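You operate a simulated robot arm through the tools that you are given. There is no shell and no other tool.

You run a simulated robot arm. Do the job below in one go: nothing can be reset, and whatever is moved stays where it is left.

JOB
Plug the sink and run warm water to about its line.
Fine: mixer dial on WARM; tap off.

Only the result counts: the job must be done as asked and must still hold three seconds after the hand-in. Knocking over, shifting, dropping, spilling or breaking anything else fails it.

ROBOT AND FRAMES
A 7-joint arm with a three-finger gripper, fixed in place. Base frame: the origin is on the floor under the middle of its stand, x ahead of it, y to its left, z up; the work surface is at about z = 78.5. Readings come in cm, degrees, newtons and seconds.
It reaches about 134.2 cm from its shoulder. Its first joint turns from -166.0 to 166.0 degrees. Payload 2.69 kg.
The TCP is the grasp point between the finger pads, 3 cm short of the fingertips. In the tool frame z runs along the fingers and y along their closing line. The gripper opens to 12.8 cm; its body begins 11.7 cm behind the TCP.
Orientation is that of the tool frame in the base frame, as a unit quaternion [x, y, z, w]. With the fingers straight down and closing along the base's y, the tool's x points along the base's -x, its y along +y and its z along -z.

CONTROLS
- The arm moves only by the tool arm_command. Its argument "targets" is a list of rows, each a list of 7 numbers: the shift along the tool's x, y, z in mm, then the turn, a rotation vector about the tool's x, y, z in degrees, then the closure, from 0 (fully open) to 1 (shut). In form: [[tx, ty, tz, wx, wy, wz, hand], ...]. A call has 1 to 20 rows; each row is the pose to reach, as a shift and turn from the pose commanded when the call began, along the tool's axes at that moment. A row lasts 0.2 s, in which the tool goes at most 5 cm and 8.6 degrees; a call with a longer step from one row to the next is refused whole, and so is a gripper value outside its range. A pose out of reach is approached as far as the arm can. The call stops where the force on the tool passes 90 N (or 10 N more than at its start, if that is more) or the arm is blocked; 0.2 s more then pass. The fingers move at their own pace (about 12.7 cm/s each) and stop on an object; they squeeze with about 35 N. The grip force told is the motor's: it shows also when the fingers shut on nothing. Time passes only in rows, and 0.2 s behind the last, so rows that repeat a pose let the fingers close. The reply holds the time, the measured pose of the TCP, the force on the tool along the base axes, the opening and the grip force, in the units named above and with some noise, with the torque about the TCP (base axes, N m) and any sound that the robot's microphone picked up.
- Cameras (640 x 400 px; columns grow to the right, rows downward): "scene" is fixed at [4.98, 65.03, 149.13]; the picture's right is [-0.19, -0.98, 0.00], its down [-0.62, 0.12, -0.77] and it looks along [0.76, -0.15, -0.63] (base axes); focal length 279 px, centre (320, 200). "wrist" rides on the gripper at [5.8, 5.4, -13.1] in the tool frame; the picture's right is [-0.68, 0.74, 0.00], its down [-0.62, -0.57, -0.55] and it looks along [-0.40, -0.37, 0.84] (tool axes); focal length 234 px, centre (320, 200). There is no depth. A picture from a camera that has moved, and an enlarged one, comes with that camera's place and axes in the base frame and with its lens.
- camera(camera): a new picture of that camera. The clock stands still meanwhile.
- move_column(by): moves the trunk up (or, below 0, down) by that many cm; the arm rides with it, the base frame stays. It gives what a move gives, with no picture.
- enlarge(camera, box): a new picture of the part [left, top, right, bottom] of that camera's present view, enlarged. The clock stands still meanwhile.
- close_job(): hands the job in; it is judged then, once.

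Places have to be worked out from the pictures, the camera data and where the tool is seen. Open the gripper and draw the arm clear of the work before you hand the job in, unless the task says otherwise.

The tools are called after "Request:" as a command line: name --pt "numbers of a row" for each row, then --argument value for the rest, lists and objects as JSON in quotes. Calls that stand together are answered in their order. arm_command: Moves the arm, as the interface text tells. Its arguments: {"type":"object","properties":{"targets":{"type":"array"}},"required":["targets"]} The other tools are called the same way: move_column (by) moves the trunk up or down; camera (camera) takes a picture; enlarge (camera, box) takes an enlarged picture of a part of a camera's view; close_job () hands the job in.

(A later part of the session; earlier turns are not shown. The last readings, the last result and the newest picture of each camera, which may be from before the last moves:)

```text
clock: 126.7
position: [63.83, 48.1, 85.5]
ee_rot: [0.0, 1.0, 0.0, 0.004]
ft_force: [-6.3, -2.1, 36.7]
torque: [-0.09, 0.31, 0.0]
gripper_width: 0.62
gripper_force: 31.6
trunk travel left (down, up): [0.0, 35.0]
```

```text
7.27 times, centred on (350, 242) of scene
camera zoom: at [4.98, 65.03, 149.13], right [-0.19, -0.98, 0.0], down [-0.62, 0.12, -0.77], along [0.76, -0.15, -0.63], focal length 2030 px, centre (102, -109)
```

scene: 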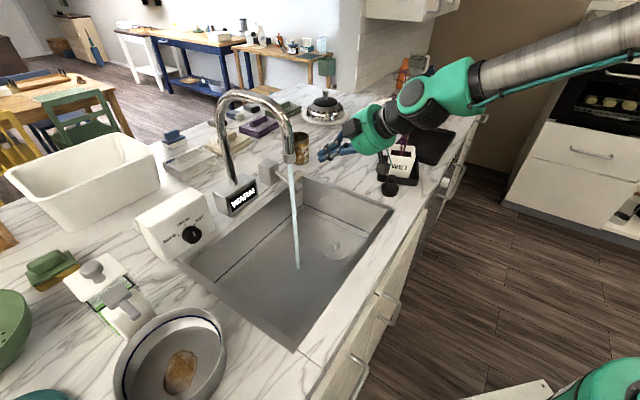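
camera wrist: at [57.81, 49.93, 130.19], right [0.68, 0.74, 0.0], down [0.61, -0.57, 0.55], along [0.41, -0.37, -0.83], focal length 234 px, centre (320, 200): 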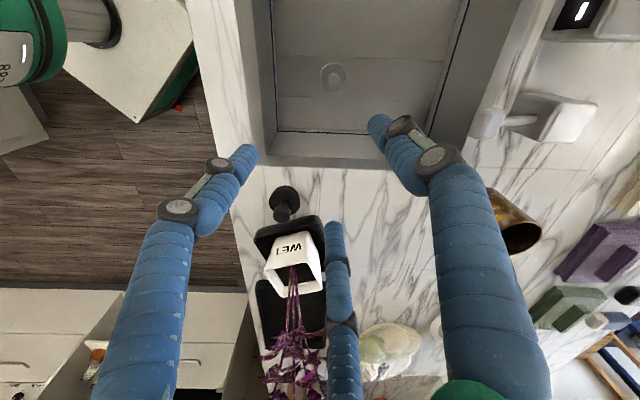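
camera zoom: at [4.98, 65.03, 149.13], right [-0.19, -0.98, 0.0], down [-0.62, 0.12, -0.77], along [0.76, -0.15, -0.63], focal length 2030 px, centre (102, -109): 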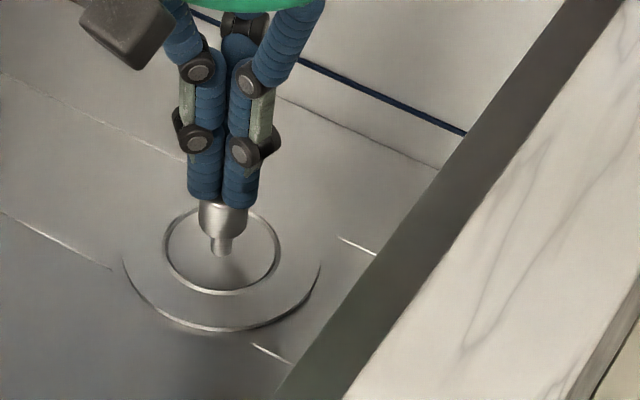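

Pressing with 37 N moves nothing, so the plug is already at the bottom. I check again very carefully whether a shallow, clear layer of water has collected.

Request:
enlarge --camera "scene" --box '[290, 190, 390, 270]'

Request:
enlarge --camera "scene" --box '[290, 190, 330, 220]'

Request:
camera --camera "wrist"

```text
5.00 times, centred on (340, 230) of scene
camera zoom: at [4.98, 65.03, 149.13], right [-0.19, -0.98, 0.0], down [-0.62, 0.12, -0.77], along [0.76, -0.15, -0.63], focal length 1396 px, centre (220, 50)
```

zoom: 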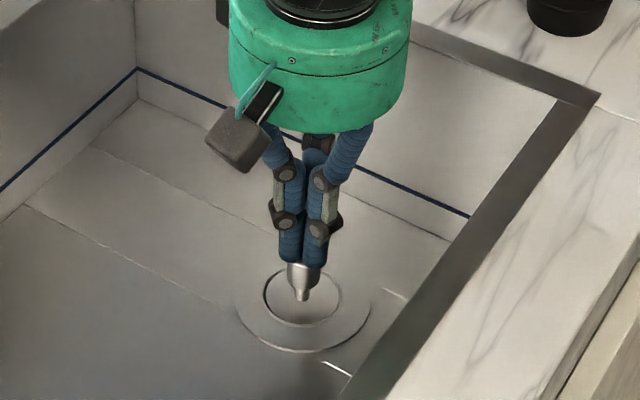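

```text
13.33 times, centred on (310, 205) of scene
camera zoom: at [4.98, 65.03, 149.13], right [-0.19, -0.98, 0.0], down [-0.62, 0.12, -0.77], along [0.76, -0.15, -0.63], focal length 3721 px, centre (453, 133)
```

zoom: 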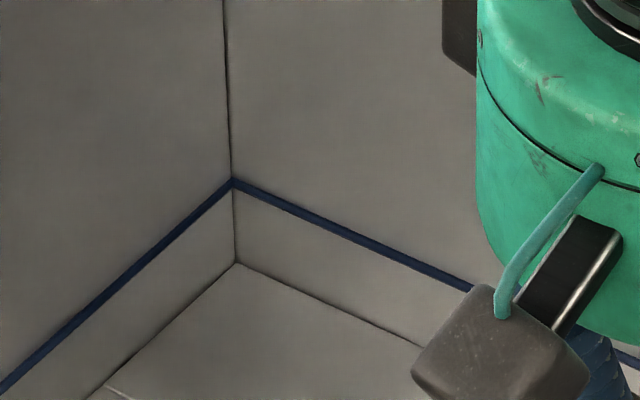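

```text
taken
camera wrist: at [57.72, 53.53, 98.45], right [0.68, 0.74, 0.01], down [0.61, -0.57, 0.55], along [0.41, -0.37, -0.83], focal length 234 px, centre (320, 200)
```

wrist: 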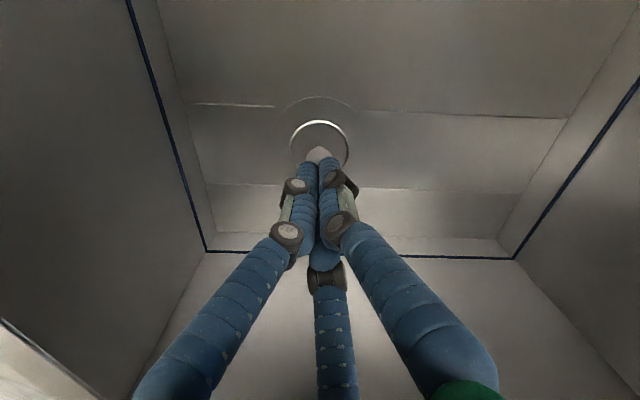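

The floor is dry (the line is about 2.65 cm above it), so the metal plug does not seal. I grip it again and lift it out to inspect the drain and its underside.

Request:
arm_command --pt "0 0 -15 0 0 0 1.0" --pt "0 0 -32 0 0 0 0.8" --pt "0 0 -32 0 0 0 0.62" --pt "0 0 -32 0 0 0 0.62" --pt "0 0 -10 0 0 0 0.62" --pt "0 0 8 0 0 0 0.62" --pt "0 0 8 0 0 0 0.62" --pt "0 0 8 0 0 0 0.8" --pt "0 0 8 0 0 0 0.95" --pt "0 0 8 0 0 0 0.95" --pt "0 0 8 0 0 0 0.95"

Request:
enlarge --camera "scene" --box '[310, 215, 390, 270]'

```text
clock: 129.1
position: [63.66, 48.05, 84.36]
ee_rot: [0.0, 1.0, -0.002, 0.003]
ft_force: [0.4, 0.6, -0.3]
torque: [-0.01, 0.0, 0.02]
gripper_width: 2.06
gripper_force: 35.1
trunk travel left (down, up): [0.0, 35.0]
```

```text
7.27 times, centred on (350, 242) of scene
camera zoom: at [4.98, 65.03, 149.13], right [-0.19, -0.98, 0.0], down [-0.62, 0.12, -0.77], along [0.76, -0.15, -0.63], focal length 2030 px, centre (102, -109)
```

zoom: 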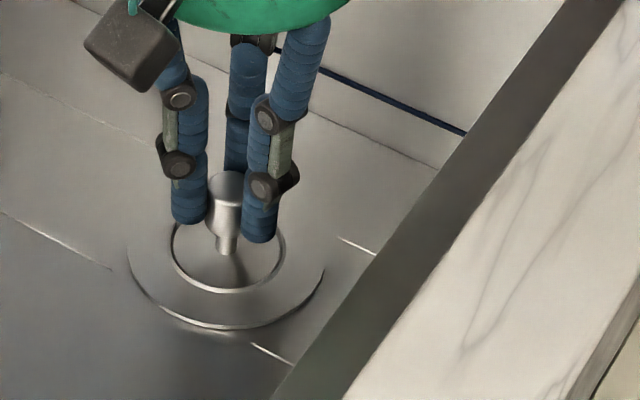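

The plug is gripped. I lift it out and stop where the wrist camera looks straight into the drain hole.

Request:
arm_command --pt "0 0 -30 0 0 0 0.95" --pt "0 0 -70 0 0 0 0.95" --pt "0 0 -115 0 0 0 0.95" --pt "0 0 -160 0 0 0 0.95" --pt "-10 -10 -205 0 0 0 0.95" --pt "-30 -30 -235 0 0 0 0.95" --pt "-55 -55 -235 0 0 0 0.95" --pt "-55 -55 -235 0 0 0 0.95"

Request:
enlarge --camera "wrist" --box '[280, 0, 390, 90]'

Request:
enlarge --camera "scene" --box '[310, 215, 370, 265]'

Request:
enlarge --camera "scene" --box '[320, 120, 410, 210]'

```text
clock: 130.8
position: [69.33, 42.88, 108.15]
ee_rot: [0.0, 1.0, -0.002, 0.002]
ft_force: [-0.2, -0.4, -1.6]
torque: [0.03, 0.01, 0.01]
gripper_width: 2.03
gripper_force: 34.9
trunk travel left (down, up): [0.0, 35.0]
```

```text
4.44 times, centred on (335, 45) of wrist
camera zoom: at [63.52, 48.26, 121.14], right [0.68, 0.74, 0.0], down [0.61, -0.57, 0.55], along [0.41, -0.37, -0.83], focal length 1041 px, centre (253, 889)
```

zoom: 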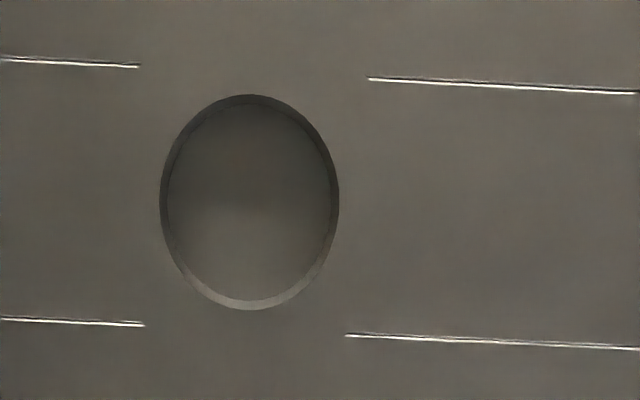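

```text
8.00 times, centred on (340, 240) of scene
camera zoom: at [4.98, 65.03, 149.13], right [-0.19, -0.98, 0.0], down [-0.62, 0.12, -0.77], along [0.76, -0.15, -0.63], focal length 2233 px, centre (160, -120)
```

zoom: 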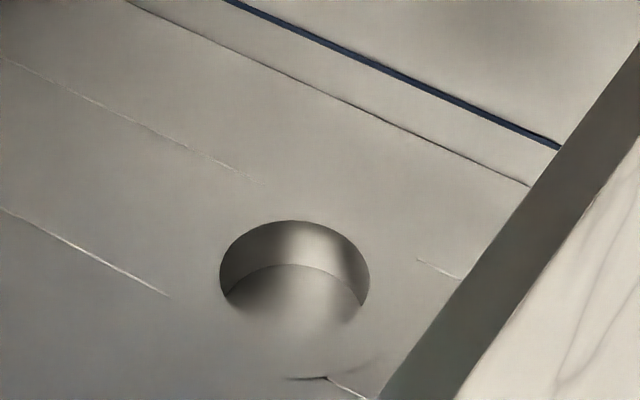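

```text
4.44 times, centred on (365, 165) of scene
camera zoom: at [4.98, 65.03, 149.13], right [-0.19, -0.98, 0.0], down [-0.62, 0.12, -0.77], along [0.76, -0.15, -0.63], focal length 1240 px, centre (120, 356)
```

zoom: 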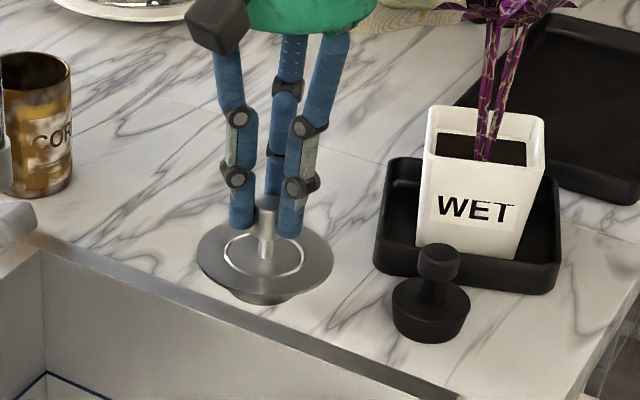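

The hole is 6.1 cm wide and 2.4 cm deep. The metal piece's body is only about 4.3 cm, while the black plug is about 5.5 cm and would drop in snugly, so the black one must be the sink's plug. I carry the metal piece back to its original place, leaning slightly away from the plant.

Request:
arm_command --pt "-30 -18 -20 1.5 0 0 0.95" --pt "-62 -38 -40 3 0 0 0.95" --pt "-92.7 -57 -40 5 0 0 0.95" --pt "-92.7 -57 -40 5 0 0 0.95"

Request:
enlarge --camera "scene" --box '[325, 70, 445, 200]'

Request:
camera --camera "wrist"

```text
clock: 131.8
position: [78.63, 37.15, 112.07]
ee_rot: [0.0, 0.999, -0.045, 0.001]
ft_force: [0.6, 0.3, -1.4]
torque: [0.03, 0.07, 0.01]
gripper_width: 2.04
gripper_force: 34.9
trunk travel left (down, up): [0.0, 35.0]
```

```text
3.08 times, centred on (385, 135) of scene
camera zoom: at [4.98, 65.03, 149.13], right [-0.19, -0.98, 0.0], down [-0.62, 0.12, -0.77], along [0.76, -0.15, -0.63], focal length 859 px, centre (120, 400)
```

zoom: 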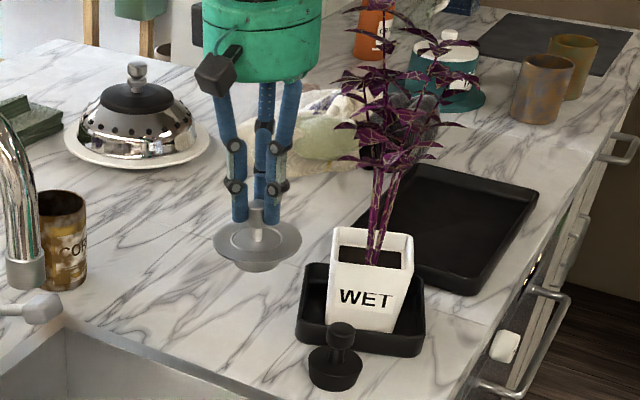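

```text
taken
camera wrist: at [72.83, 43.63, 124.63], right [0.68, 0.73, -0.06], down [0.61, -0.51, 0.6], along [0.41, -0.44, -0.8], focal length 234 px, centre (320, 200)
```

wrist: 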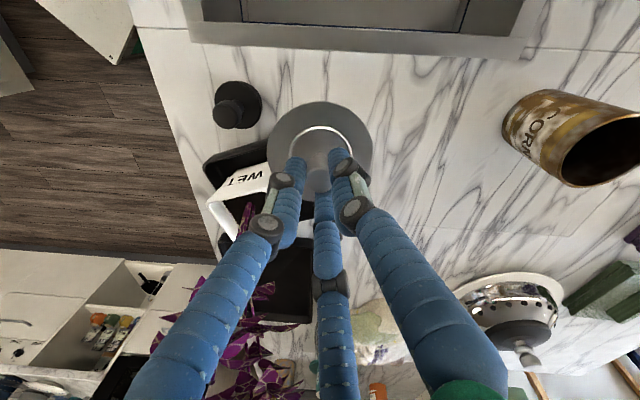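

It is lined up with the plug's original spot, and the plant is clear. I lower it to just above the counter.

Request:
arm_command --pt "-1 3 30 0 0 0 0.95" --pt "-2 6 60 0 0 0 0.95" --pt "-3 8 82 0 0 0 0.95" --pt "-3 8.4 90 0 0 0 0.95" --pt "-3 8.8 95 0 0 0 0.95" --pt "-3 8.8 95 0 0 0 0.95"

Request:
enlarge --camera "scene" --box '[325, 70, 445, 200]'

```text
clock: 133.2
position: [78.7, 36.9, 102.36]
ee_rot: [0.001, 0.999, -0.045, 0.003]
ft_force: [-1.4, 0.3, 0.1]
torque: [0.02, 0.01, 0.02]
gripper_width: 1.99
gripper_force: 34.7
trunk travel left (down, up): [0.0, 35.0]
```

```text
3.08 times, centred on (385, 135) of scene
camera zoom: at [4.98, 65.03, 149.13], right [-0.19, -0.98, 0.0], down [-0.62, 0.12, -0.77], along [0.76, -0.15, -0.63], focal length 859 px, centre (120, 400)
```

zoom: 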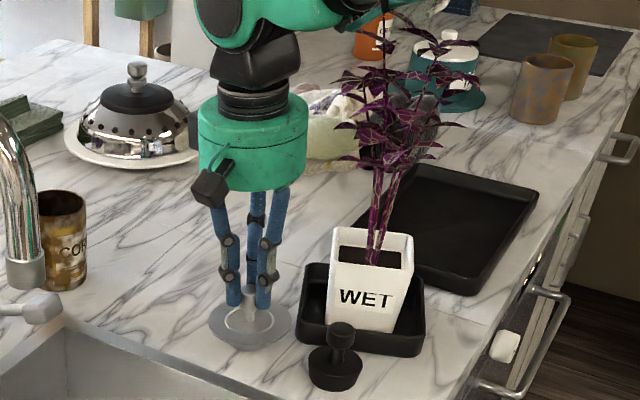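

No contact yet. I lower a few more millimetres until it touches.

Request:
arm_command --pt "0 0.2 2 0 0 0 0.95" --pt "0 0.4 4 0 0 0 0.95" --pt "0 0.4 4 0 0 0 0.95"

```text
clock: 134.1
position: [78.69, 36.88, 102.08]
ee_rot: [0.0, 0.999, -0.044, 0.004]
ft_force: [1.7, 1.2, 11.3]
torque: [0.26, -0.1, -0.03]
gripper_width: 2.03
gripper_force: 34.8
trunk travel left (down, up): [0.0, 35.0]
```

It has touched down with 11 N. I open the fingers and rise straight up.

Request:
arm_command --pt "0 0 0 0 0 0 0.85" --pt "0 0 0 0 0 0 0.7" --pt "0 0 0 0 0 0 0.62" --pt "0 0 0 0 0 0 0.62" --pt "0 -2.5 -28 0 0 0 0.62" --pt "0 -6 -65 0 0 0 0.62" --pt "0 -9 -100 0 0 0 0.62" --pt "0 -13 -140 0 0 0 0.62" --pt "0 -13 -140 0 0 0 0.62"

Request:
enlarge --camera "scene" --box '[325, 70, 445, 200]'

Request:
camera --camera "wrist"

Request:
enlarge --camera "wrist" --box '[190, 50, 370, 190]'

```text
clock: 136.1
position: [78.72, 36.92, 116.12]
ee_rot: [-0.001, 0.999, -0.044, 0.003]
ft_force: [-0.9, -0.3, 0.1]
torque: [0.03, 0.0, 0.01]
gripper_width: 4.88
gripper_force: 0.1
trunk travel left (down, up): [0.0, 35.0]
```

```text
3.08 times, centred on (385, 135) of scene
camera zoom: at [4.98, 65.03, 149.13], right [-0.19, -0.98, 0.0], down [-0.62, 0.12, -0.77], along [0.76, -0.15, -0.63], focal length 859 px, centre (120, 400)
```

zoom: 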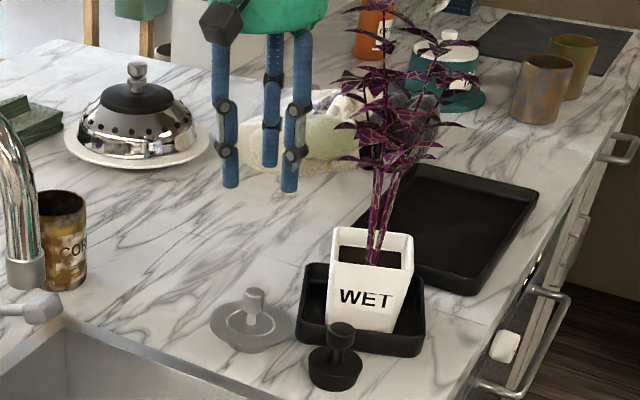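

```text
taken
camera wrist: at [72.87, 43.46, 128.55], right [0.68, 0.73, -0.06], down [0.61, -0.52, 0.6], along [0.41, -0.44, -0.8], focal length 234 px, centre (320, 200)
```

wrist: 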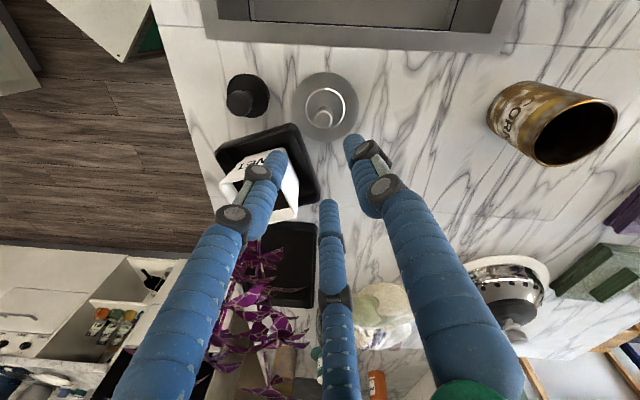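

```text
2.86 times, centred on (280, 120) of wrist
camera zoom: at [72.87, 43.46, 128.55], right [0.68, 0.73, -0.06], down [0.61, -0.52, 0.6], along [0.41, -0.44, -0.8], focal length 669 px, centre (434, 429)
```

zoom: 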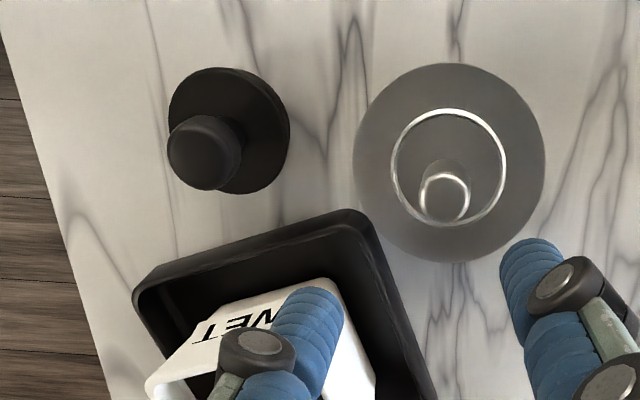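

The metal piece is back, upright, where it was. The black plug is close to the pot and leaves, so I will approach it with the gripper leaning about 22° away toward the sink. First I move clear of the plant.

Request:
arm_command --pt "22 23 -9 -1.7 0 0 0.5" --pt "45 46 -18 -3.4 0 0 0.5" --pt "67 69 -26 -5 0 0 0.5" --pt "67 69 -26 -5 0 0 0.5"

Request:
arm_command --pt "0 0 0 0 0 -8.4 0.5" --pt "0 0 0 0 0 -16.8 0.5" --pt "0 0 0 0 0 -25.2 0.5" --pt "0 0 0 0 0 -33.6 0.5" --pt "0 0 0 0 0 -42 0.5" --pt "0 0 0 0 0 -50 0.5" --pt "0 0 0 0 0 -50 0.5"

Request:
arm_command --pt "0 0 0 7.3 0.6 0 0.5" --pt "0 0 0 14.6 1.3 0 0.5" --pt "0 0 0 21.9 1.9 0 0.5" --pt "0 0 0 21.9 1.9 0 0.5"

Request:
camera --camera "wrist"

Request:
camera --camera "scene"

```text
clock: 137.1
position: [72.08, 43.89, 118.1]
ee_rot: [0.0, 1.0, 0.0, 0.003]
ft_force: [-1.1, 0.3, 1.4]
torque: [0.03, -0.02, 0.0]
gripper_width: 6.38
gripper_force: 0.0
trunk travel left (down, up): [0.0, 35.0]
```

```text
clock: 138.7
position: [71.84, 43.98, 118.03]
ee_rot: [-0.424, 0.906, -0.001, 0.002]
ft_force: [0.3, -0.2, 0.7]
torque: [0.01, 0.01, 0.02]
gripper_width: 6.41
gripper_force: 0.1
trunk travel left (down, up): [0.0, 35.0]
```

```text
clock: 139.7
position: [71.82, 44.09, 117.87]
ee_rot: [-0.414, 0.889, -0.182, 0.068]
ft_force: [-0.3, -0.3, -0.1]
torque: [-0.02, -0.01, 0.01]
gripper_width: 6.42
gripper_force: 0.0
trunk travel left (down, up): [0.0, 35.0]
```

```text
taken
camera wrist: at [60.68, 46.28, 128.11], right [-0.09, 0.95, -0.3], down [0.65, 0.28, 0.7], along [0.75, -0.13, -0.65], focal length 234 px, centre (320, 200)
```

wrist: 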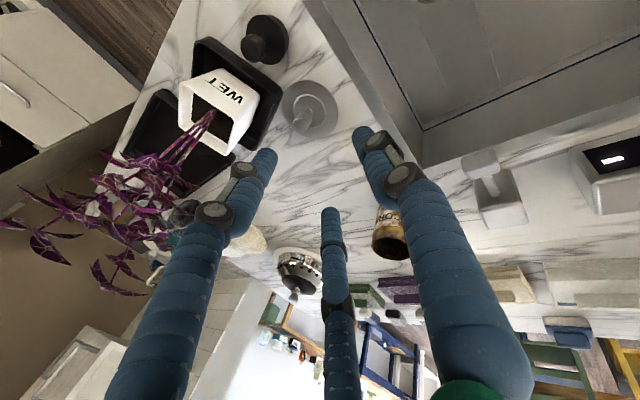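

```text
taken
```

scene: 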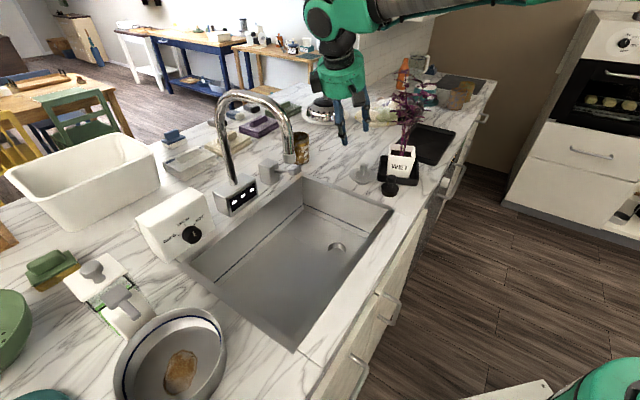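

The lean is set. I enlarge the black plug in this view to locate its knob.

Request:
enlarge --camera "wrist" --box '[190, 0, 350, 130]'

Request:
enlarge --camera "scene" --box '[350, 150, 430, 210]'

```text
3.08 times, centred on (270, 65) of wrist
camera zoom: at [60.68, 46.28, 128.11], right [-0.09, 0.95, -0.3], down [0.65, 0.28, 0.7], along [0.75, -0.13, -0.65], focal length 720 px, centre (474, 615)
```

zoom: 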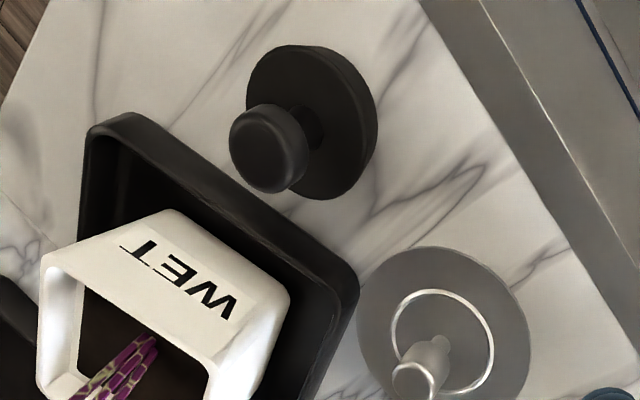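

```text
6.67 times, centred on (390, 180) of scene
camera zoom: at [4.98, 65.03, 149.13], right [-0.19, -0.98, 0.0], down [-0.62, 0.12, -0.77], along [0.76, -0.15, -0.63], focal length 1861 px, centre (-147, 333)
```

zoom: 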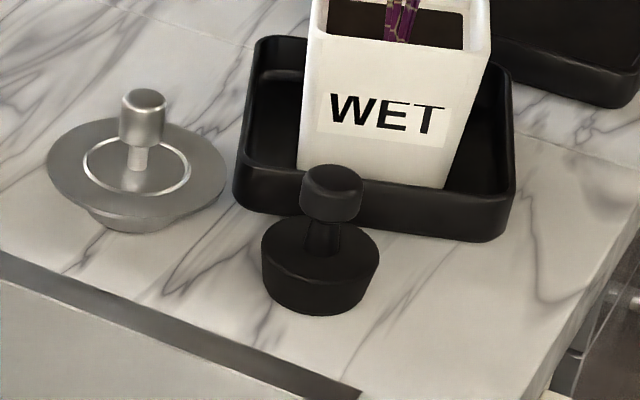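

The black plug stands at (70.1, 30.2). Its body is about 2.3 cm tall, matching the 2.4 cm deep drain recess, so it is the right plug. I move to a standoff 12 cm back along the leaning tool axis.

Request:
arm_command --pt "37 0 22 0 0 0 0.55" --pt "74 0 44 0 0 0 0.6" --pt "111 -0.6 65 0 0 0 0.6" --pt "111 -0.6 65 0 0 0 0.6"

Request:
enlarge --camera "wrist" --box '[210, 60, 410, 230]'

Request:
camera --camera "scene"

```text
clock: 140.7
position: [66.52, 33.74, 111.99]
ee_rot: [-0.414, 0.89, -0.179, 0.067]
ft_force: [0.0, 0.0, 1.0]
torque: [0.05, -0.01, 0.01]
gripper_width: 5.12
gripper_force: 0.1
trunk travel left (down, up): [0.0, 35.0]
```

```text
2.35 times, centred on (310, 145) of wrist
camera zoom: at [55.35, 35.92, 122.14], right [-0.09, 0.95, -0.3], down [0.65, 0.28, 0.7], along [0.75, -0.13, -0.65], focal length 551 px, centre (344, 329)
```

zoom: 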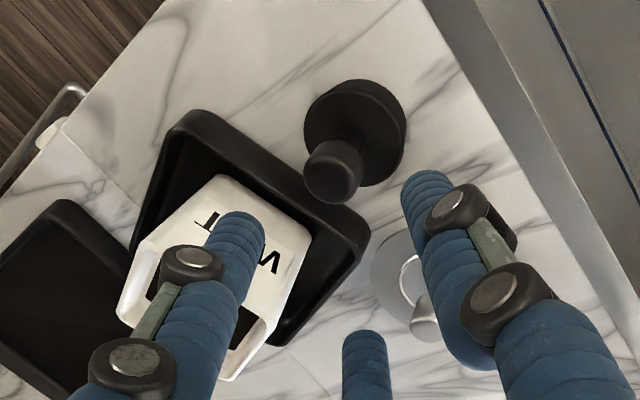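

```text
taken
```

scene: 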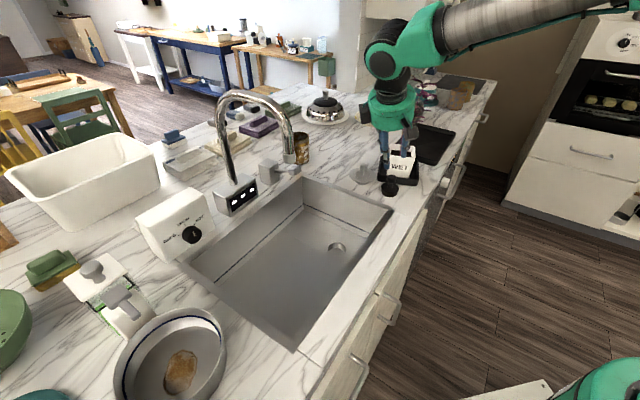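

The knob is about 6.6 mm off the axis along the tool's y. I correct that and advance 9 cm, then re-check before the final approach.

Request:
arm_command --pt "0.3 -3.3 30 0 0 0 0.6" --pt "0.6 -6.6 60 0 0 0 0.6" --pt "0.6 -6.6 90 0 0 0 0.6" --pt "0.6 -6.6 90 0 0 0 0.6"

Request:
enlarge --camera "wrist" --box '[210, 60, 410, 230]'

Request:
enlarge --camera "scene" --box '[335, 70, 455, 210]'

```text
clock: 141.7
position: [69.44, 30.98, 104.02]
ee_rot: [-0.415, 0.89, -0.18, 0.067]
ft_force: [0.9, -0.4, 0.1]
torque: [0.02, 0.02, -0.02]
gripper_width: 5.12
gripper_force: 0.1
trunk travel left (down, up): [0.0, 35.0]
```

```text
2.35 times, centred on (310, 145) of wrist
camera zoom: at [58.35, 33.3, 114.17], right [-0.09, 0.95, -0.3], down [0.65, 0.28, 0.7], along [0.75, -0.13, -0.65], focal length 551 px, centre (344, 329)
```

zoom: 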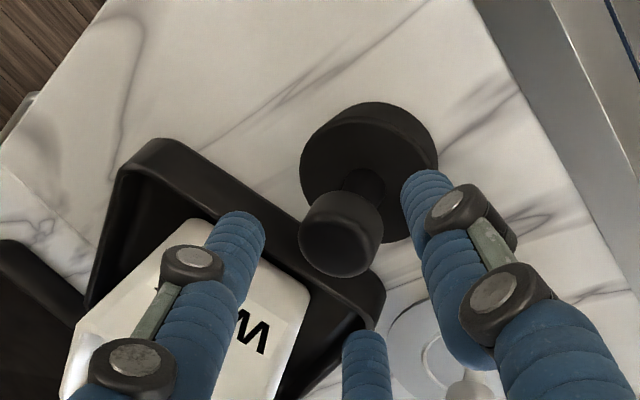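

```text
2.86 times, centred on (395, 140) of scene
camera zoom: at [4.98, 65.03, 149.13], right [-0.19, -0.98, 0.0], down [-0.62, 0.12, -0.77], along [0.76, -0.15, -0.63], focal length 797 px, centre (106, 371)
```

zoom: 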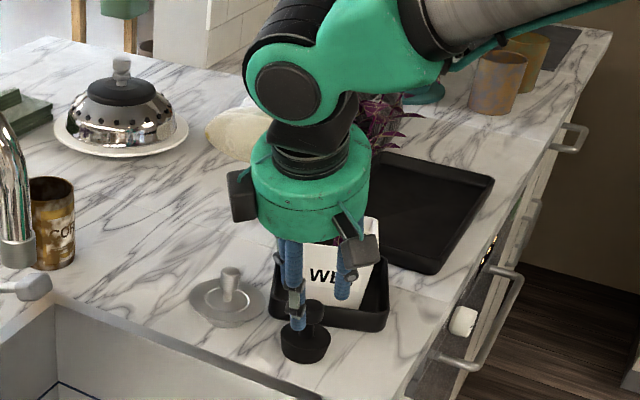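

The knob is now on the axis to within a millimetre. I advance the last 3.2 cm and close on it.

Request:
arm_command --pt "0 -1 12 0 0 0 0.6" --pt "0 -1 24 0 0 0 0.6" --pt "0 -1 32 0 0 0 0.6" --pt "0 -1 32 0 0 0 0.6" --pt "0 -1 32 0 0 0 0.7" --pt "0 -1 32 0 0 0 0.85" --pt "0 -1 32 0 0 0 0.9" --pt "0 -1 32 0 0 0 0.9"

Request:
enlarge --camera "wrist" --box '[210, 60, 410, 230]'

Request:
enlarge --camera "scene" --box '[335, 70, 455, 210]'

```text
clock: 143.4
position: [70.47, 30.03, 101.36]
ee_rot: [-0.413, 0.89, -0.182, 0.067]
ft_force: [-0.3, -0.4, -0.4]
torque: [-0.01, 0.0, -0.02]
gripper_width: 2.9
gripper_force: 35.4
trunk travel left (down, up): [0.0, 35.0]
```

```text
2.35 times, centred on (310, 145) of wrist
camera zoom: at [59.22, 32.26, 111.54], right [-0.09, 0.95, -0.3], down [0.65, 0.28, 0.7], along [0.75, -0.13, -0.65], focal length 551 px, centre (344, 329)
```

zoom: 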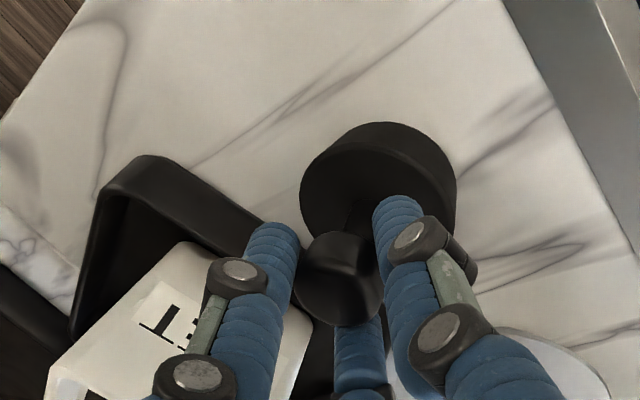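

```text
2.86 times, centred on (395, 140) of scene
camera zoom: at [4.98, 65.03, 149.13], right [-0.19, -0.98, 0.0], down [-0.62, 0.12, -0.77], along [0.76, -0.15, -0.63], focal length 797 px, centre (106, 371)
```

zoom: 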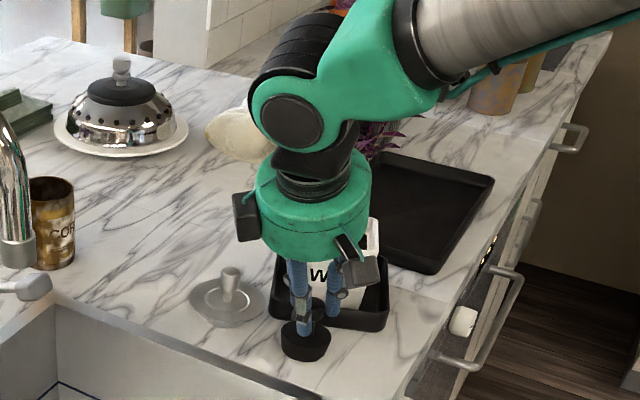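

The black plug is gripped at 2.9 cm. I lift it back along the tool axis, away from the plant.

Request:
arm_command --pt "0 0 -15 0 0 0 0.95" --pt "0 0 -40 0 0 0 0.95" --pt "0 0 -75 0 0 0 0.95" --pt "0 0 -110 0 0 0 0.95" --pt "0 0 -140 0 0 0 0.95" --pt "0 0 -140 0 0 0 0.95"

Request:
enlarge --camera "wrist" --box '[210, 60, 410, 230]'

Request:
camera --camera "scene"

Request:
enlarge --camera "scene" --box '[335, 70, 455, 210]'

```text
clock: 144.8
position: [66.58, 33.83, 114.29]
ee_rot: [-0.414, 0.89, -0.181, 0.068]
ft_force: [-0.6, -0.5, -0.4]
torque: [0.02, -0.06, 0.01]
gripper_width: 2.87
gripper_force: 34.8
trunk travel left (down, up): [0.0, 35.0]
```

```text
2.35 times, centred on (310, 145) of wrist
camera zoom: at [55.55, 36.14, 124.46], right [-0.09, 0.95, -0.3], down [0.65, 0.28, 0.7], along [0.75, -0.13, -0.65], focal length 551 px, centre (344, 329)
```

zoom: 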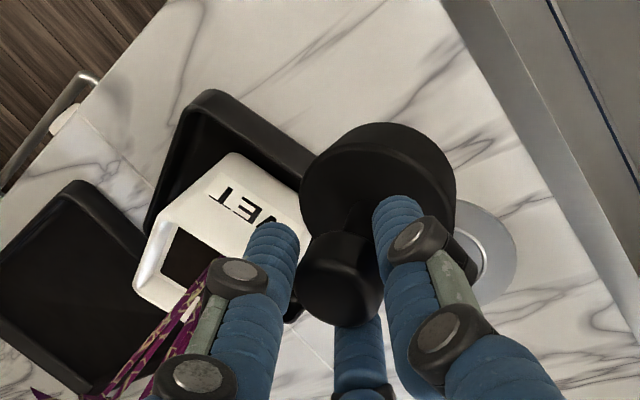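

```text
taken
```

scene: 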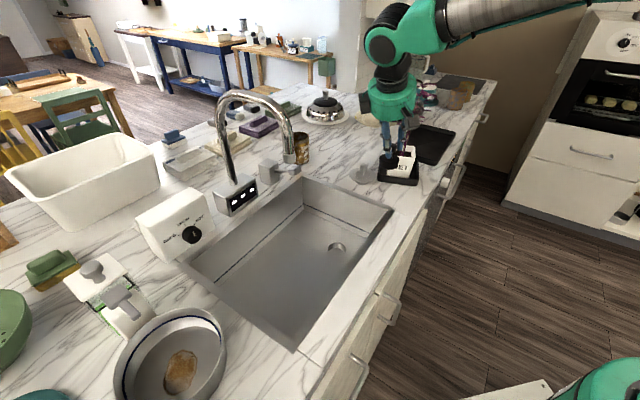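

```text
2.86 times, centred on (395, 140) of scene
camera zoom: at [4.98, 65.03, 149.13], right [-0.19, -0.98, 0.0], down [-0.62, 0.12, -0.77], along [0.76, -0.15, -0.63], focal length 797 px, centre (106, 371)
```

zoom: 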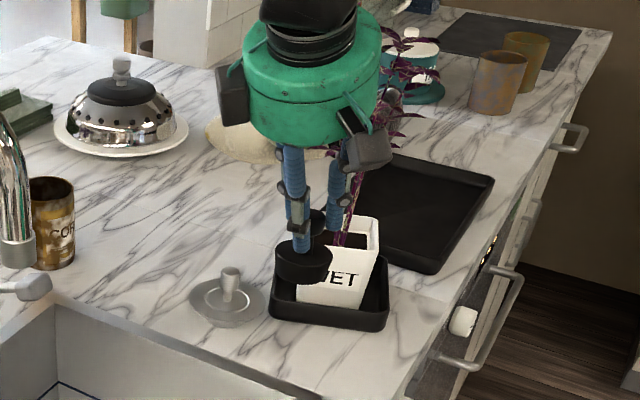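

The black plug hangs upright while the tool leans 22°. That lean would foul the spout or walls at the drain, so I will set the plug down on open counter near (90, 43) and regrasp it vertically. I carry it there, clear of the plant.

Request:
arm_command --pt "-29 12 -19 0 0 0 0.95" --pt "-58 24 -38 0 0 0 0.95" --pt "-86 36 -58 0 0 0 0.95" --pt "-113 6 -42 0 0 0 0.95" --pt "-140 -24 -26 0 0 0 0.95" --pt "-167 -53 -10 0 0 0 0.95" --pt "-194 -83 6 0 0 0 0.95" --pt "-221 -112 21 0 0 0 0.95" --pt "-221 -112 21 0 0 0 0.95"

Request:
camera --camera "scene"

Request:
camera --camera "wrist"

```text
clock: 146.8
position: [89.4, 43.85, 115.78]
ee_rot: [-0.414, 0.89, -0.18, 0.067]
ft_force: [-0.7, -1.1, -1.1]
torque: [-0.06, 0.0, -0.01]
gripper_width: 2.87
gripper_force: 35.1
trunk travel left (down, up): [0.0, 35.0]
```

```text
taken
```

scene: 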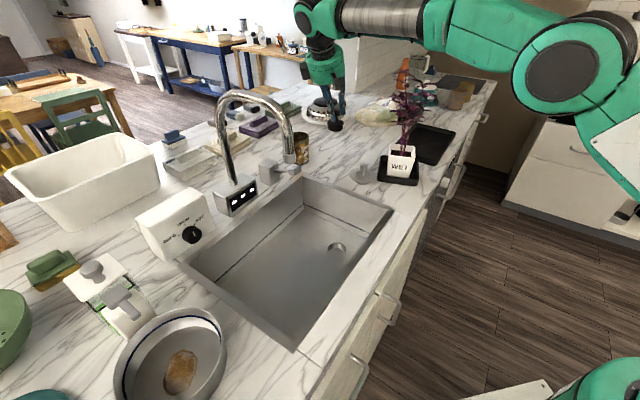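

```text
taken
camera wrist: at [78.32, 46.07, 125.97], right [-0.09, 0.95, -0.3], down [0.66, 0.28, 0.7], along [0.75, -0.13, -0.65], focal length 234 px, centre (320, 200)
```

wrist: 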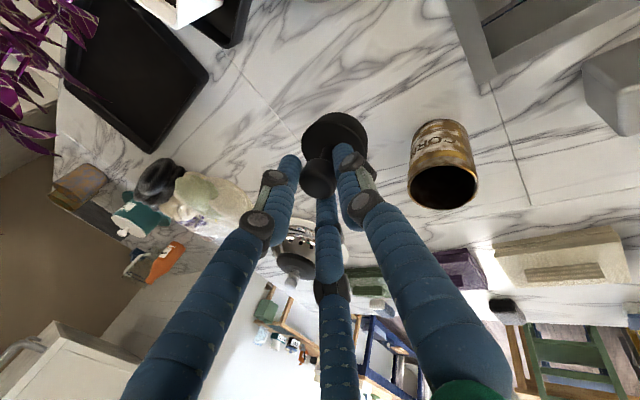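

The spot below is open marble. I lower the plug to the counter, slowing near contact.

Request:
arm_command --pt "-1.3 16.5 40 0 0 0 0.95" --pt "-2.6 33 80 0 0 0 0.95" --pt "-3.7 48 116.5 0 0 0 0.95" --pt "-3.9 50.5 123 0 0 0 0.95" --pt "-4 52 126.5 0 0 0 0.95" --pt "-4 52 126.5 0 0 0 0.95"

Request:
enlarge --camera "scene" --box '[280, 90, 400, 200]'

```text
clock: 148.2
position: [89.28, 43.45, 102.07]
ee_rot: [-0.414, 0.89, -0.181, 0.067]
ft_force: [0.7, 0.3, 0.1]
torque: [0.0, 0.01, 0.04]
gripper_width: 2.88
gripper_force: 34.9
trunk travel left (down, up): [0.0, 35.0]
```

```text
3.64 times, centred on (340, 145) of scene
camera zoom: at [4.98, 65.03, 149.13], right [-0.19, -0.98, 0.0], down [-0.62, 0.12, -0.77], along [0.76, -0.15, -0.63], focal length 1015 px, centre (247, 400)
```

zoom: 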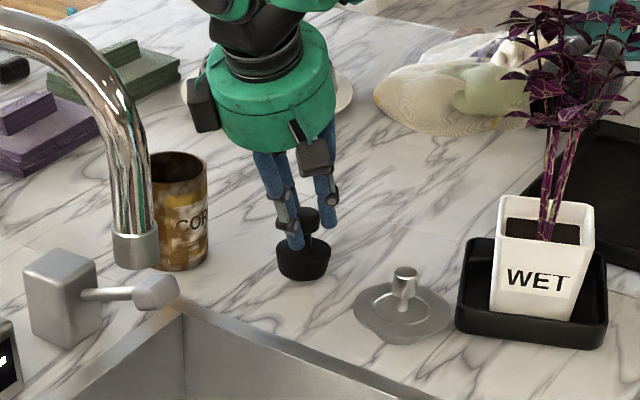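

A few millimetres to go. I lower until it touches.

Request:
arm_command --pt "-0.1 1.2 3 0 0 0 0.95" --pt "-0.2 2.3 5.5 0 0 0 0.95" --pt "-0.3 3 7.4 0 0 0 0.95" --pt "-0.3 3 7.4 0 0 0 0.95"

```text
clock: 149.2
position: [89.32, 43.41, 101.49]
ee_rot: [-0.414, 0.89, -0.181, 0.068]
ft_force: [0.1, 0.1, -0.2]
torque: [-0.03, 0.0, 0.0]
gripper_width: 2.89
gripper_force: 35.0
trunk travel left (down, up): [0.0, 35.0]
```

Request:
arm_command --pt "-0.1 0.8 2 0 0 0 0.95" --pt "-0.1 1.5 3.7 0 0 0 0.95" --pt "-0.1 1.5 3.7 0 0 0 0.95"

```text
clock: 150.1
position: [89.21, 43.48, 101.26]
ee_rot: [-0.415, 0.889, -0.181, 0.069]
ft_force: [2.9, -2.3, 11.1]
torque: [-0.41, -0.42, 0.07]
gripper_width: 2.87
gripper_force: 34.7
trunk travel left (down, up): [0.0, 35.0]
```

The plug touches the counter with 11 N. I release and back off along the tool axis.

Request:
arm_command --pt "0 0 0 0 0 0 0.8" --pt "0 0 0 0 0 0 0.65" --pt "0 0 0 0 0 0 0.58" --pt "0 0 0 0 0 0 0.58" --pt "0 0 -30 0 0 0 0.58" --pt "0 0 -70 0 0 0 0.58" --pt "0 0 -110 0 0 0 0.58" --pt "0 0 -110 0 0 0 0.58"

Request:
arm_command --pt "0 0 0 -7.3 -0.6 0 0.58" --pt "0 0 0 -14.6 -1.3 0 0.58" --pt "0 0 0 -21.9 -1.9 0 0.58" --pt "0 0 0 -21.9 -1.9 0 0.58"

Request:
camera --camera "wrist"

Request:
enlarge --camera "scene" --box '[280, 90, 400, 200]'

```text
clock: 151.8
position: [86.67, 46.29, 111.35]
ee_rot: [-0.414, 0.89, -0.181, 0.068]
ft_force: [-0.8, 0.5, 0.4]
torque: [0.0, -0.04, 0.02]
gripper_width: 5.38
gripper_force: 0.1
trunk travel left (down, up): [0.0, 35.0]
```

```text
clock: 152.8
position: [86.5, 46.37, 111.24]
ee_rot: [-0.423, 0.906, -0.002, 0.002]
ft_force: [-0.3, -0.3, 0.8]
torque: [0.01, 0.02, 0.0]
gripper_width: 5.36
gripper_force: 0.1
trunk travel left (down, up): [0.0, 35.0]
```

```text
taken
camera wrist: at [78.57, 45.29, 124.25], right [-0.13, 0.99, 0.0], down [0.83, 0.11, 0.55], along [0.55, 0.07, -0.83], focal length 234 px, centre (320, 200)
```

wrist: 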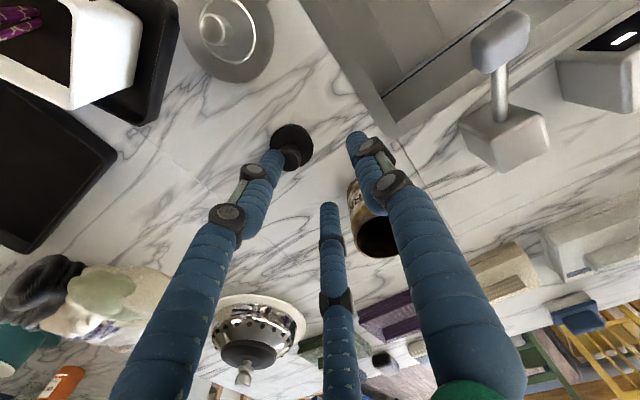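

```text
3.64 times, centred on (340, 145) of scene
camera zoom: at [4.98, 65.03, 149.13], right [-0.19, -0.98, 0.0], down [-0.62, 0.12, -0.77], along [0.76, -0.15, -0.63], focal length 1015 px, centre (247, 400)
```

zoom: 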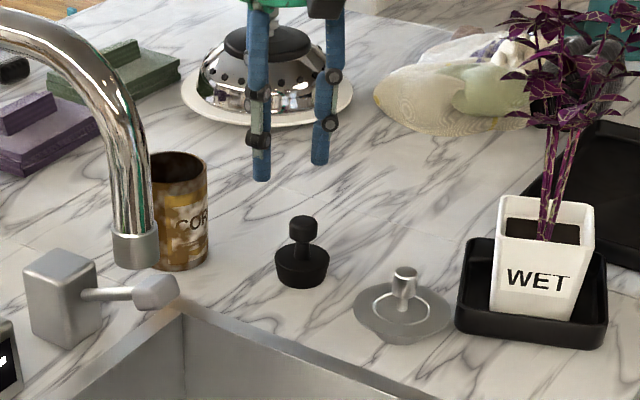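

The plug stands upright in the open, and the tool is vertical again. I zoom in to centre over its knob.

Request:
enlarge --camera "wrist" --box '[230, 90, 380, 220]'

```text
3.08 times, centred on (305, 155) of wrist
camera zoom: at [78.57, 45.29, 124.25], right [-0.13, 0.99, 0.0], down [0.83, 0.11, 0.55], along [0.55, 0.07, -0.83], focal length 720 px, centre (366, 338)
```

zoom: 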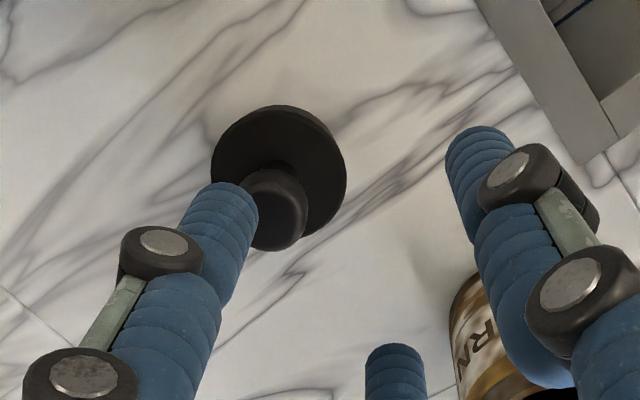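

The knob is 4 cm to the side in the tool's y. I shift over it and come down partway.

Request:
arm_command --pt "2.3 -20 0 0 0 0 0.58" --pt "4.6 -40.5 5 0 0 0 0.58" --pt "4.6 -40.5 30 0 0 0 0.58" --pt "4.6 -40.5 55 0 0 0 0.58" --pt "4.6 -40.5 55 0 0 0 0.58"

Request:
enlarge --camera "wrist" --box '[230, 80, 410, 220]'

```text
clock: 154.1
position: [89.3, 43.38, 105.83]
ee_rot: [-0.421, 0.907, -0.001, 0.002]
ft_force: [-0.7, 0.3, 0.0]
torque: [0.02, 0.04, 0.01]
gripper_width: 5.37
gripper_force: 0.0
trunk travel left (down, up): [0.0, 35.0]
```

```text
2.86 times, centred on (320, 150) of wrist
camera zoom: at [81.41, 42.35, 118.8], right [-0.13, 0.99, 0.0], down [0.83, 0.11, 0.55], along [0.55, 0.07, -0.83], focal length 669 px, centre (320, 343)
```

zoom: 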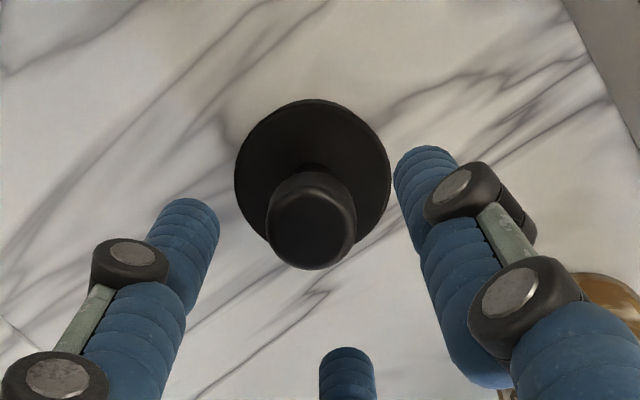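

Almost centred. I correct 2.5 mm, lower to the knob and close on it.

Request:
arm_command --pt "0.5 -2.5 15 0 0 0 0.58" --pt "0.5 -2.5 30 0 0 0 0.6" --pt "0.5 -2.5 45 0 0 0 0.6" --pt "0.5 -2.5 45 0 0 0 0.6" --pt "0.5 -2.5 45 0 0 0 0.72" --pt "0.5 -2.5 45 0 0 0 0.85" --pt "0.5 -2.5 45 0 0 0 0.92" --pt "0.5 -2.5 45 0 0 0 0.92"

Request:
enlarge --camera "wrist" --box '[230, 80, 410, 220]'

Request:
enlarge --camera "scene" --box '[280, 90, 400, 200]'

```text
clock: 155.8
position: [89.4, 42.97, 101.4]
ee_rot: [-0.422, 0.906, -0.001, 0.001]
ft_force: [0.7, 0.4, 0.3]
torque: [0.0, 0.03, -0.01]
gripper_width: 2.66
gripper_force: 35.4
trunk travel left (down, up): [0.0, 35.0]
```

```text
2.86 times, centred on (320, 150) of wrist
camera zoom: at [81.5, 41.96, 114.32], right [-0.13, 0.99, 0.0], down [0.83, 0.11, 0.55], along [0.55, 0.07, -0.83], focal length 669 px, centre (320, 343)
```

zoom: 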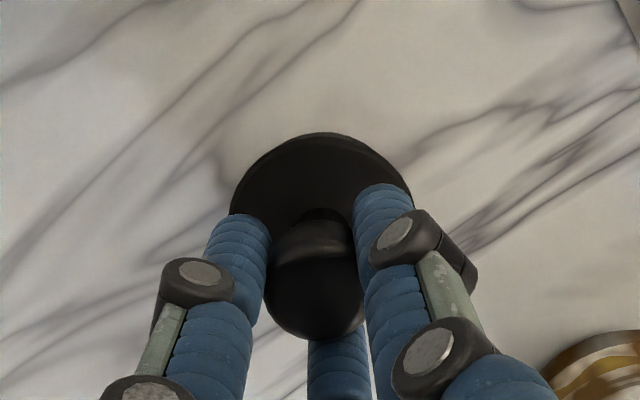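

```text
3.64 times, centred on (340, 145) of scene
camera zoom: at [4.98, 65.03, 149.13], right [-0.19, -0.98, 0.0], down [-0.62, 0.12, -0.77], along [0.76, -0.15, -0.63], focal length 1015 px, centre (247, 400)
```

zoom: 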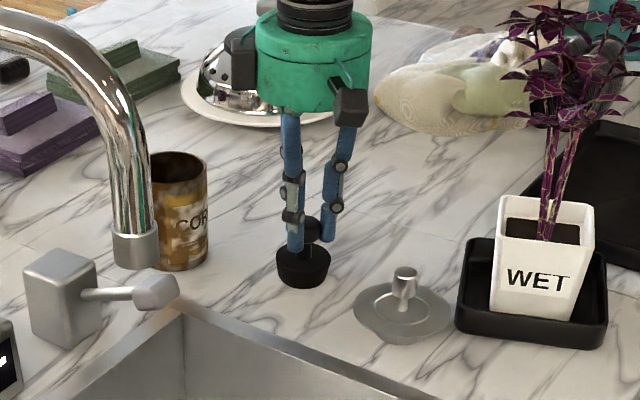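

The plug is gripped vertically. I lift it and carry it over the drain.

Request:
arm_command --pt "0 0 -30 0 0 0 0.95" --pt "0 0 -75 0 0 0 0.95" --pt "0 0 -120 0 0 0 0.95" --pt "21 39 -125 0 0 0 0.95" --pt "42 77 -125 0 0 0 0.95" --pt "63 116 -125 0 0 0 0.95" --pt "84 155 -125 0 0 0 0.95" --pt "105 193 -125 0 0 0 0.95" --pt "126 232 -125 0 0 0 0.95" --pt "126 232 -125 0 0 0 0.95"

Request:
camera --camera "wrist"

Request:
camera --camera "scene"

```text
clock: 158.1
position: [63.23, 48.74, 113.97]
ee_rot: [-0.423, 0.906, -0.002, 0.003]
ft_force: [0.1, -0.3, 0.3]
torque: [-0.01, -0.04, -0.03]
gripper_width: 2.64
gripper_force: 35.1
trunk travel left (down, up): [0.0, 35.0]
```

```text
taken
camera wrist: at [55.23, 47.65, 127.0], right [-0.13, 0.99, 0.0], down [0.83, 0.11, 0.55], along [0.55, 0.07, -0.83], focal length 234 px, centre (320, 200)
```

wrist: 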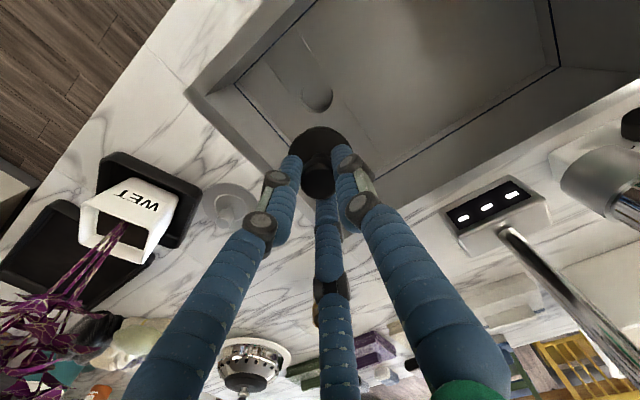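

```text
taken
```

scene: 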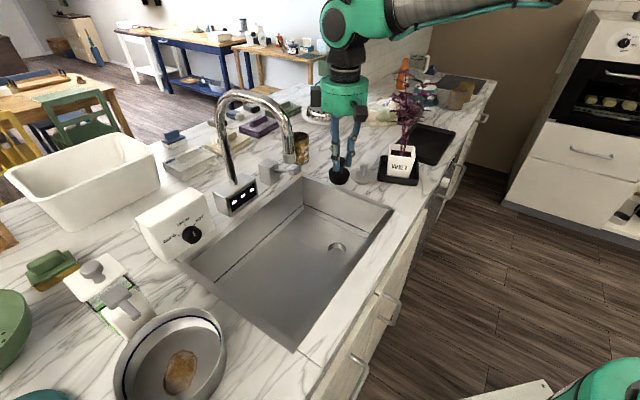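

The hole is visible just beyond the plug. I enlarge to measure both in the tool frame.

Request:
enlarge --camera "wrist" --box '[250, 60, 390, 200]'

```text
2.86 times, centred on (320, 130) of wrist
camera zoom: at [55.23, 47.65, 127.0], right [-0.13, 0.99, 0.0], down [0.83, 0.11, 0.55], along [0.55, 0.07, -0.83], focal length 669 px, centre (320, 400)
```

zoom: 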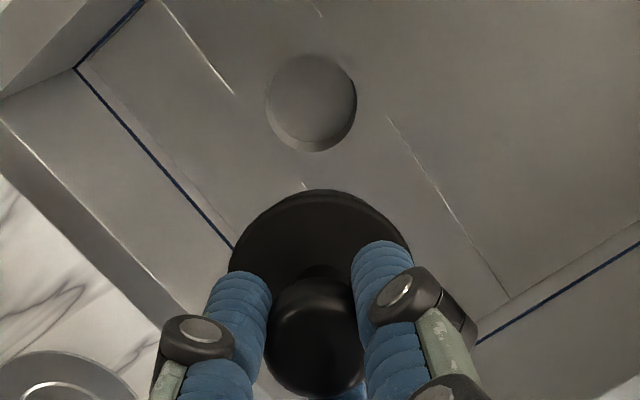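

The plug is centred on the tool axis, and the hole is about 0.5 cm off. I correct and descend to about 5 cm above the sink floor.

Request:
arm_command --pt "3.8 -4.3 30 0 0 0 0.95" --pt "3.8 -4.3 75 0 0 0 0.95" --pt "3.8 -4.3 120 0 0 0 0.95" --pt "3.8 -4.3 165 0 0 0 0.95" --pt "3.8 -4.3 205 0 0 0 0.95" --pt "3.8 -4.3 235 0 0 0 0.95" --pt "3.8 -4.3 235 0 0 0 0.95"

Request:
enlarge --camera "scene" --box '[315, 200, 385, 265]'

Request:
camera --camera "scene"

```text
clock: 159.7
position: [63.47, 47.95, 90.22]
ee_rot: [-0.423, 0.906, -0.001, 0.001]
ft_force: [-0.2, 0.0, -0.9]
torque: [-0.01, 0.02, -0.02]
gripper_width: 2.65
gripper_force: 35.2
trunk travel left (down, up): [0.0, 35.0]
```

```text
6.15 times, centred on (350, 232) of scene
camera zoom: at [4.98, 65.03, 149.13], right [-0.19, -0.98, 0.0], down [-0.62, 0.12, -0.77], along [0.76, -0.15, -0.63], focal length 1718 px, centre (135, 0)
```

zoom: 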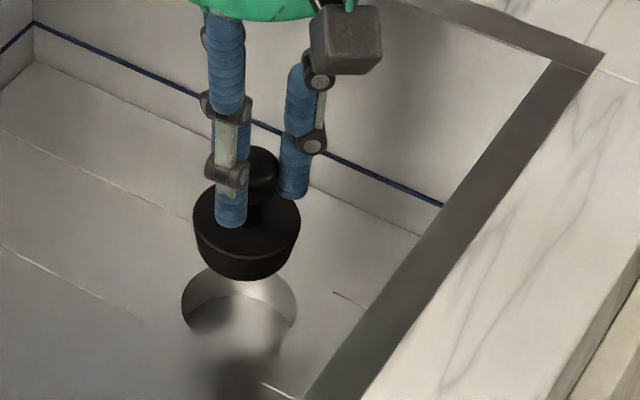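

```text
taken
```

scene: 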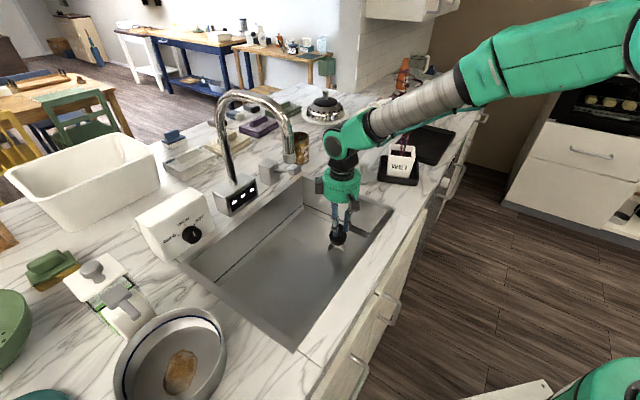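

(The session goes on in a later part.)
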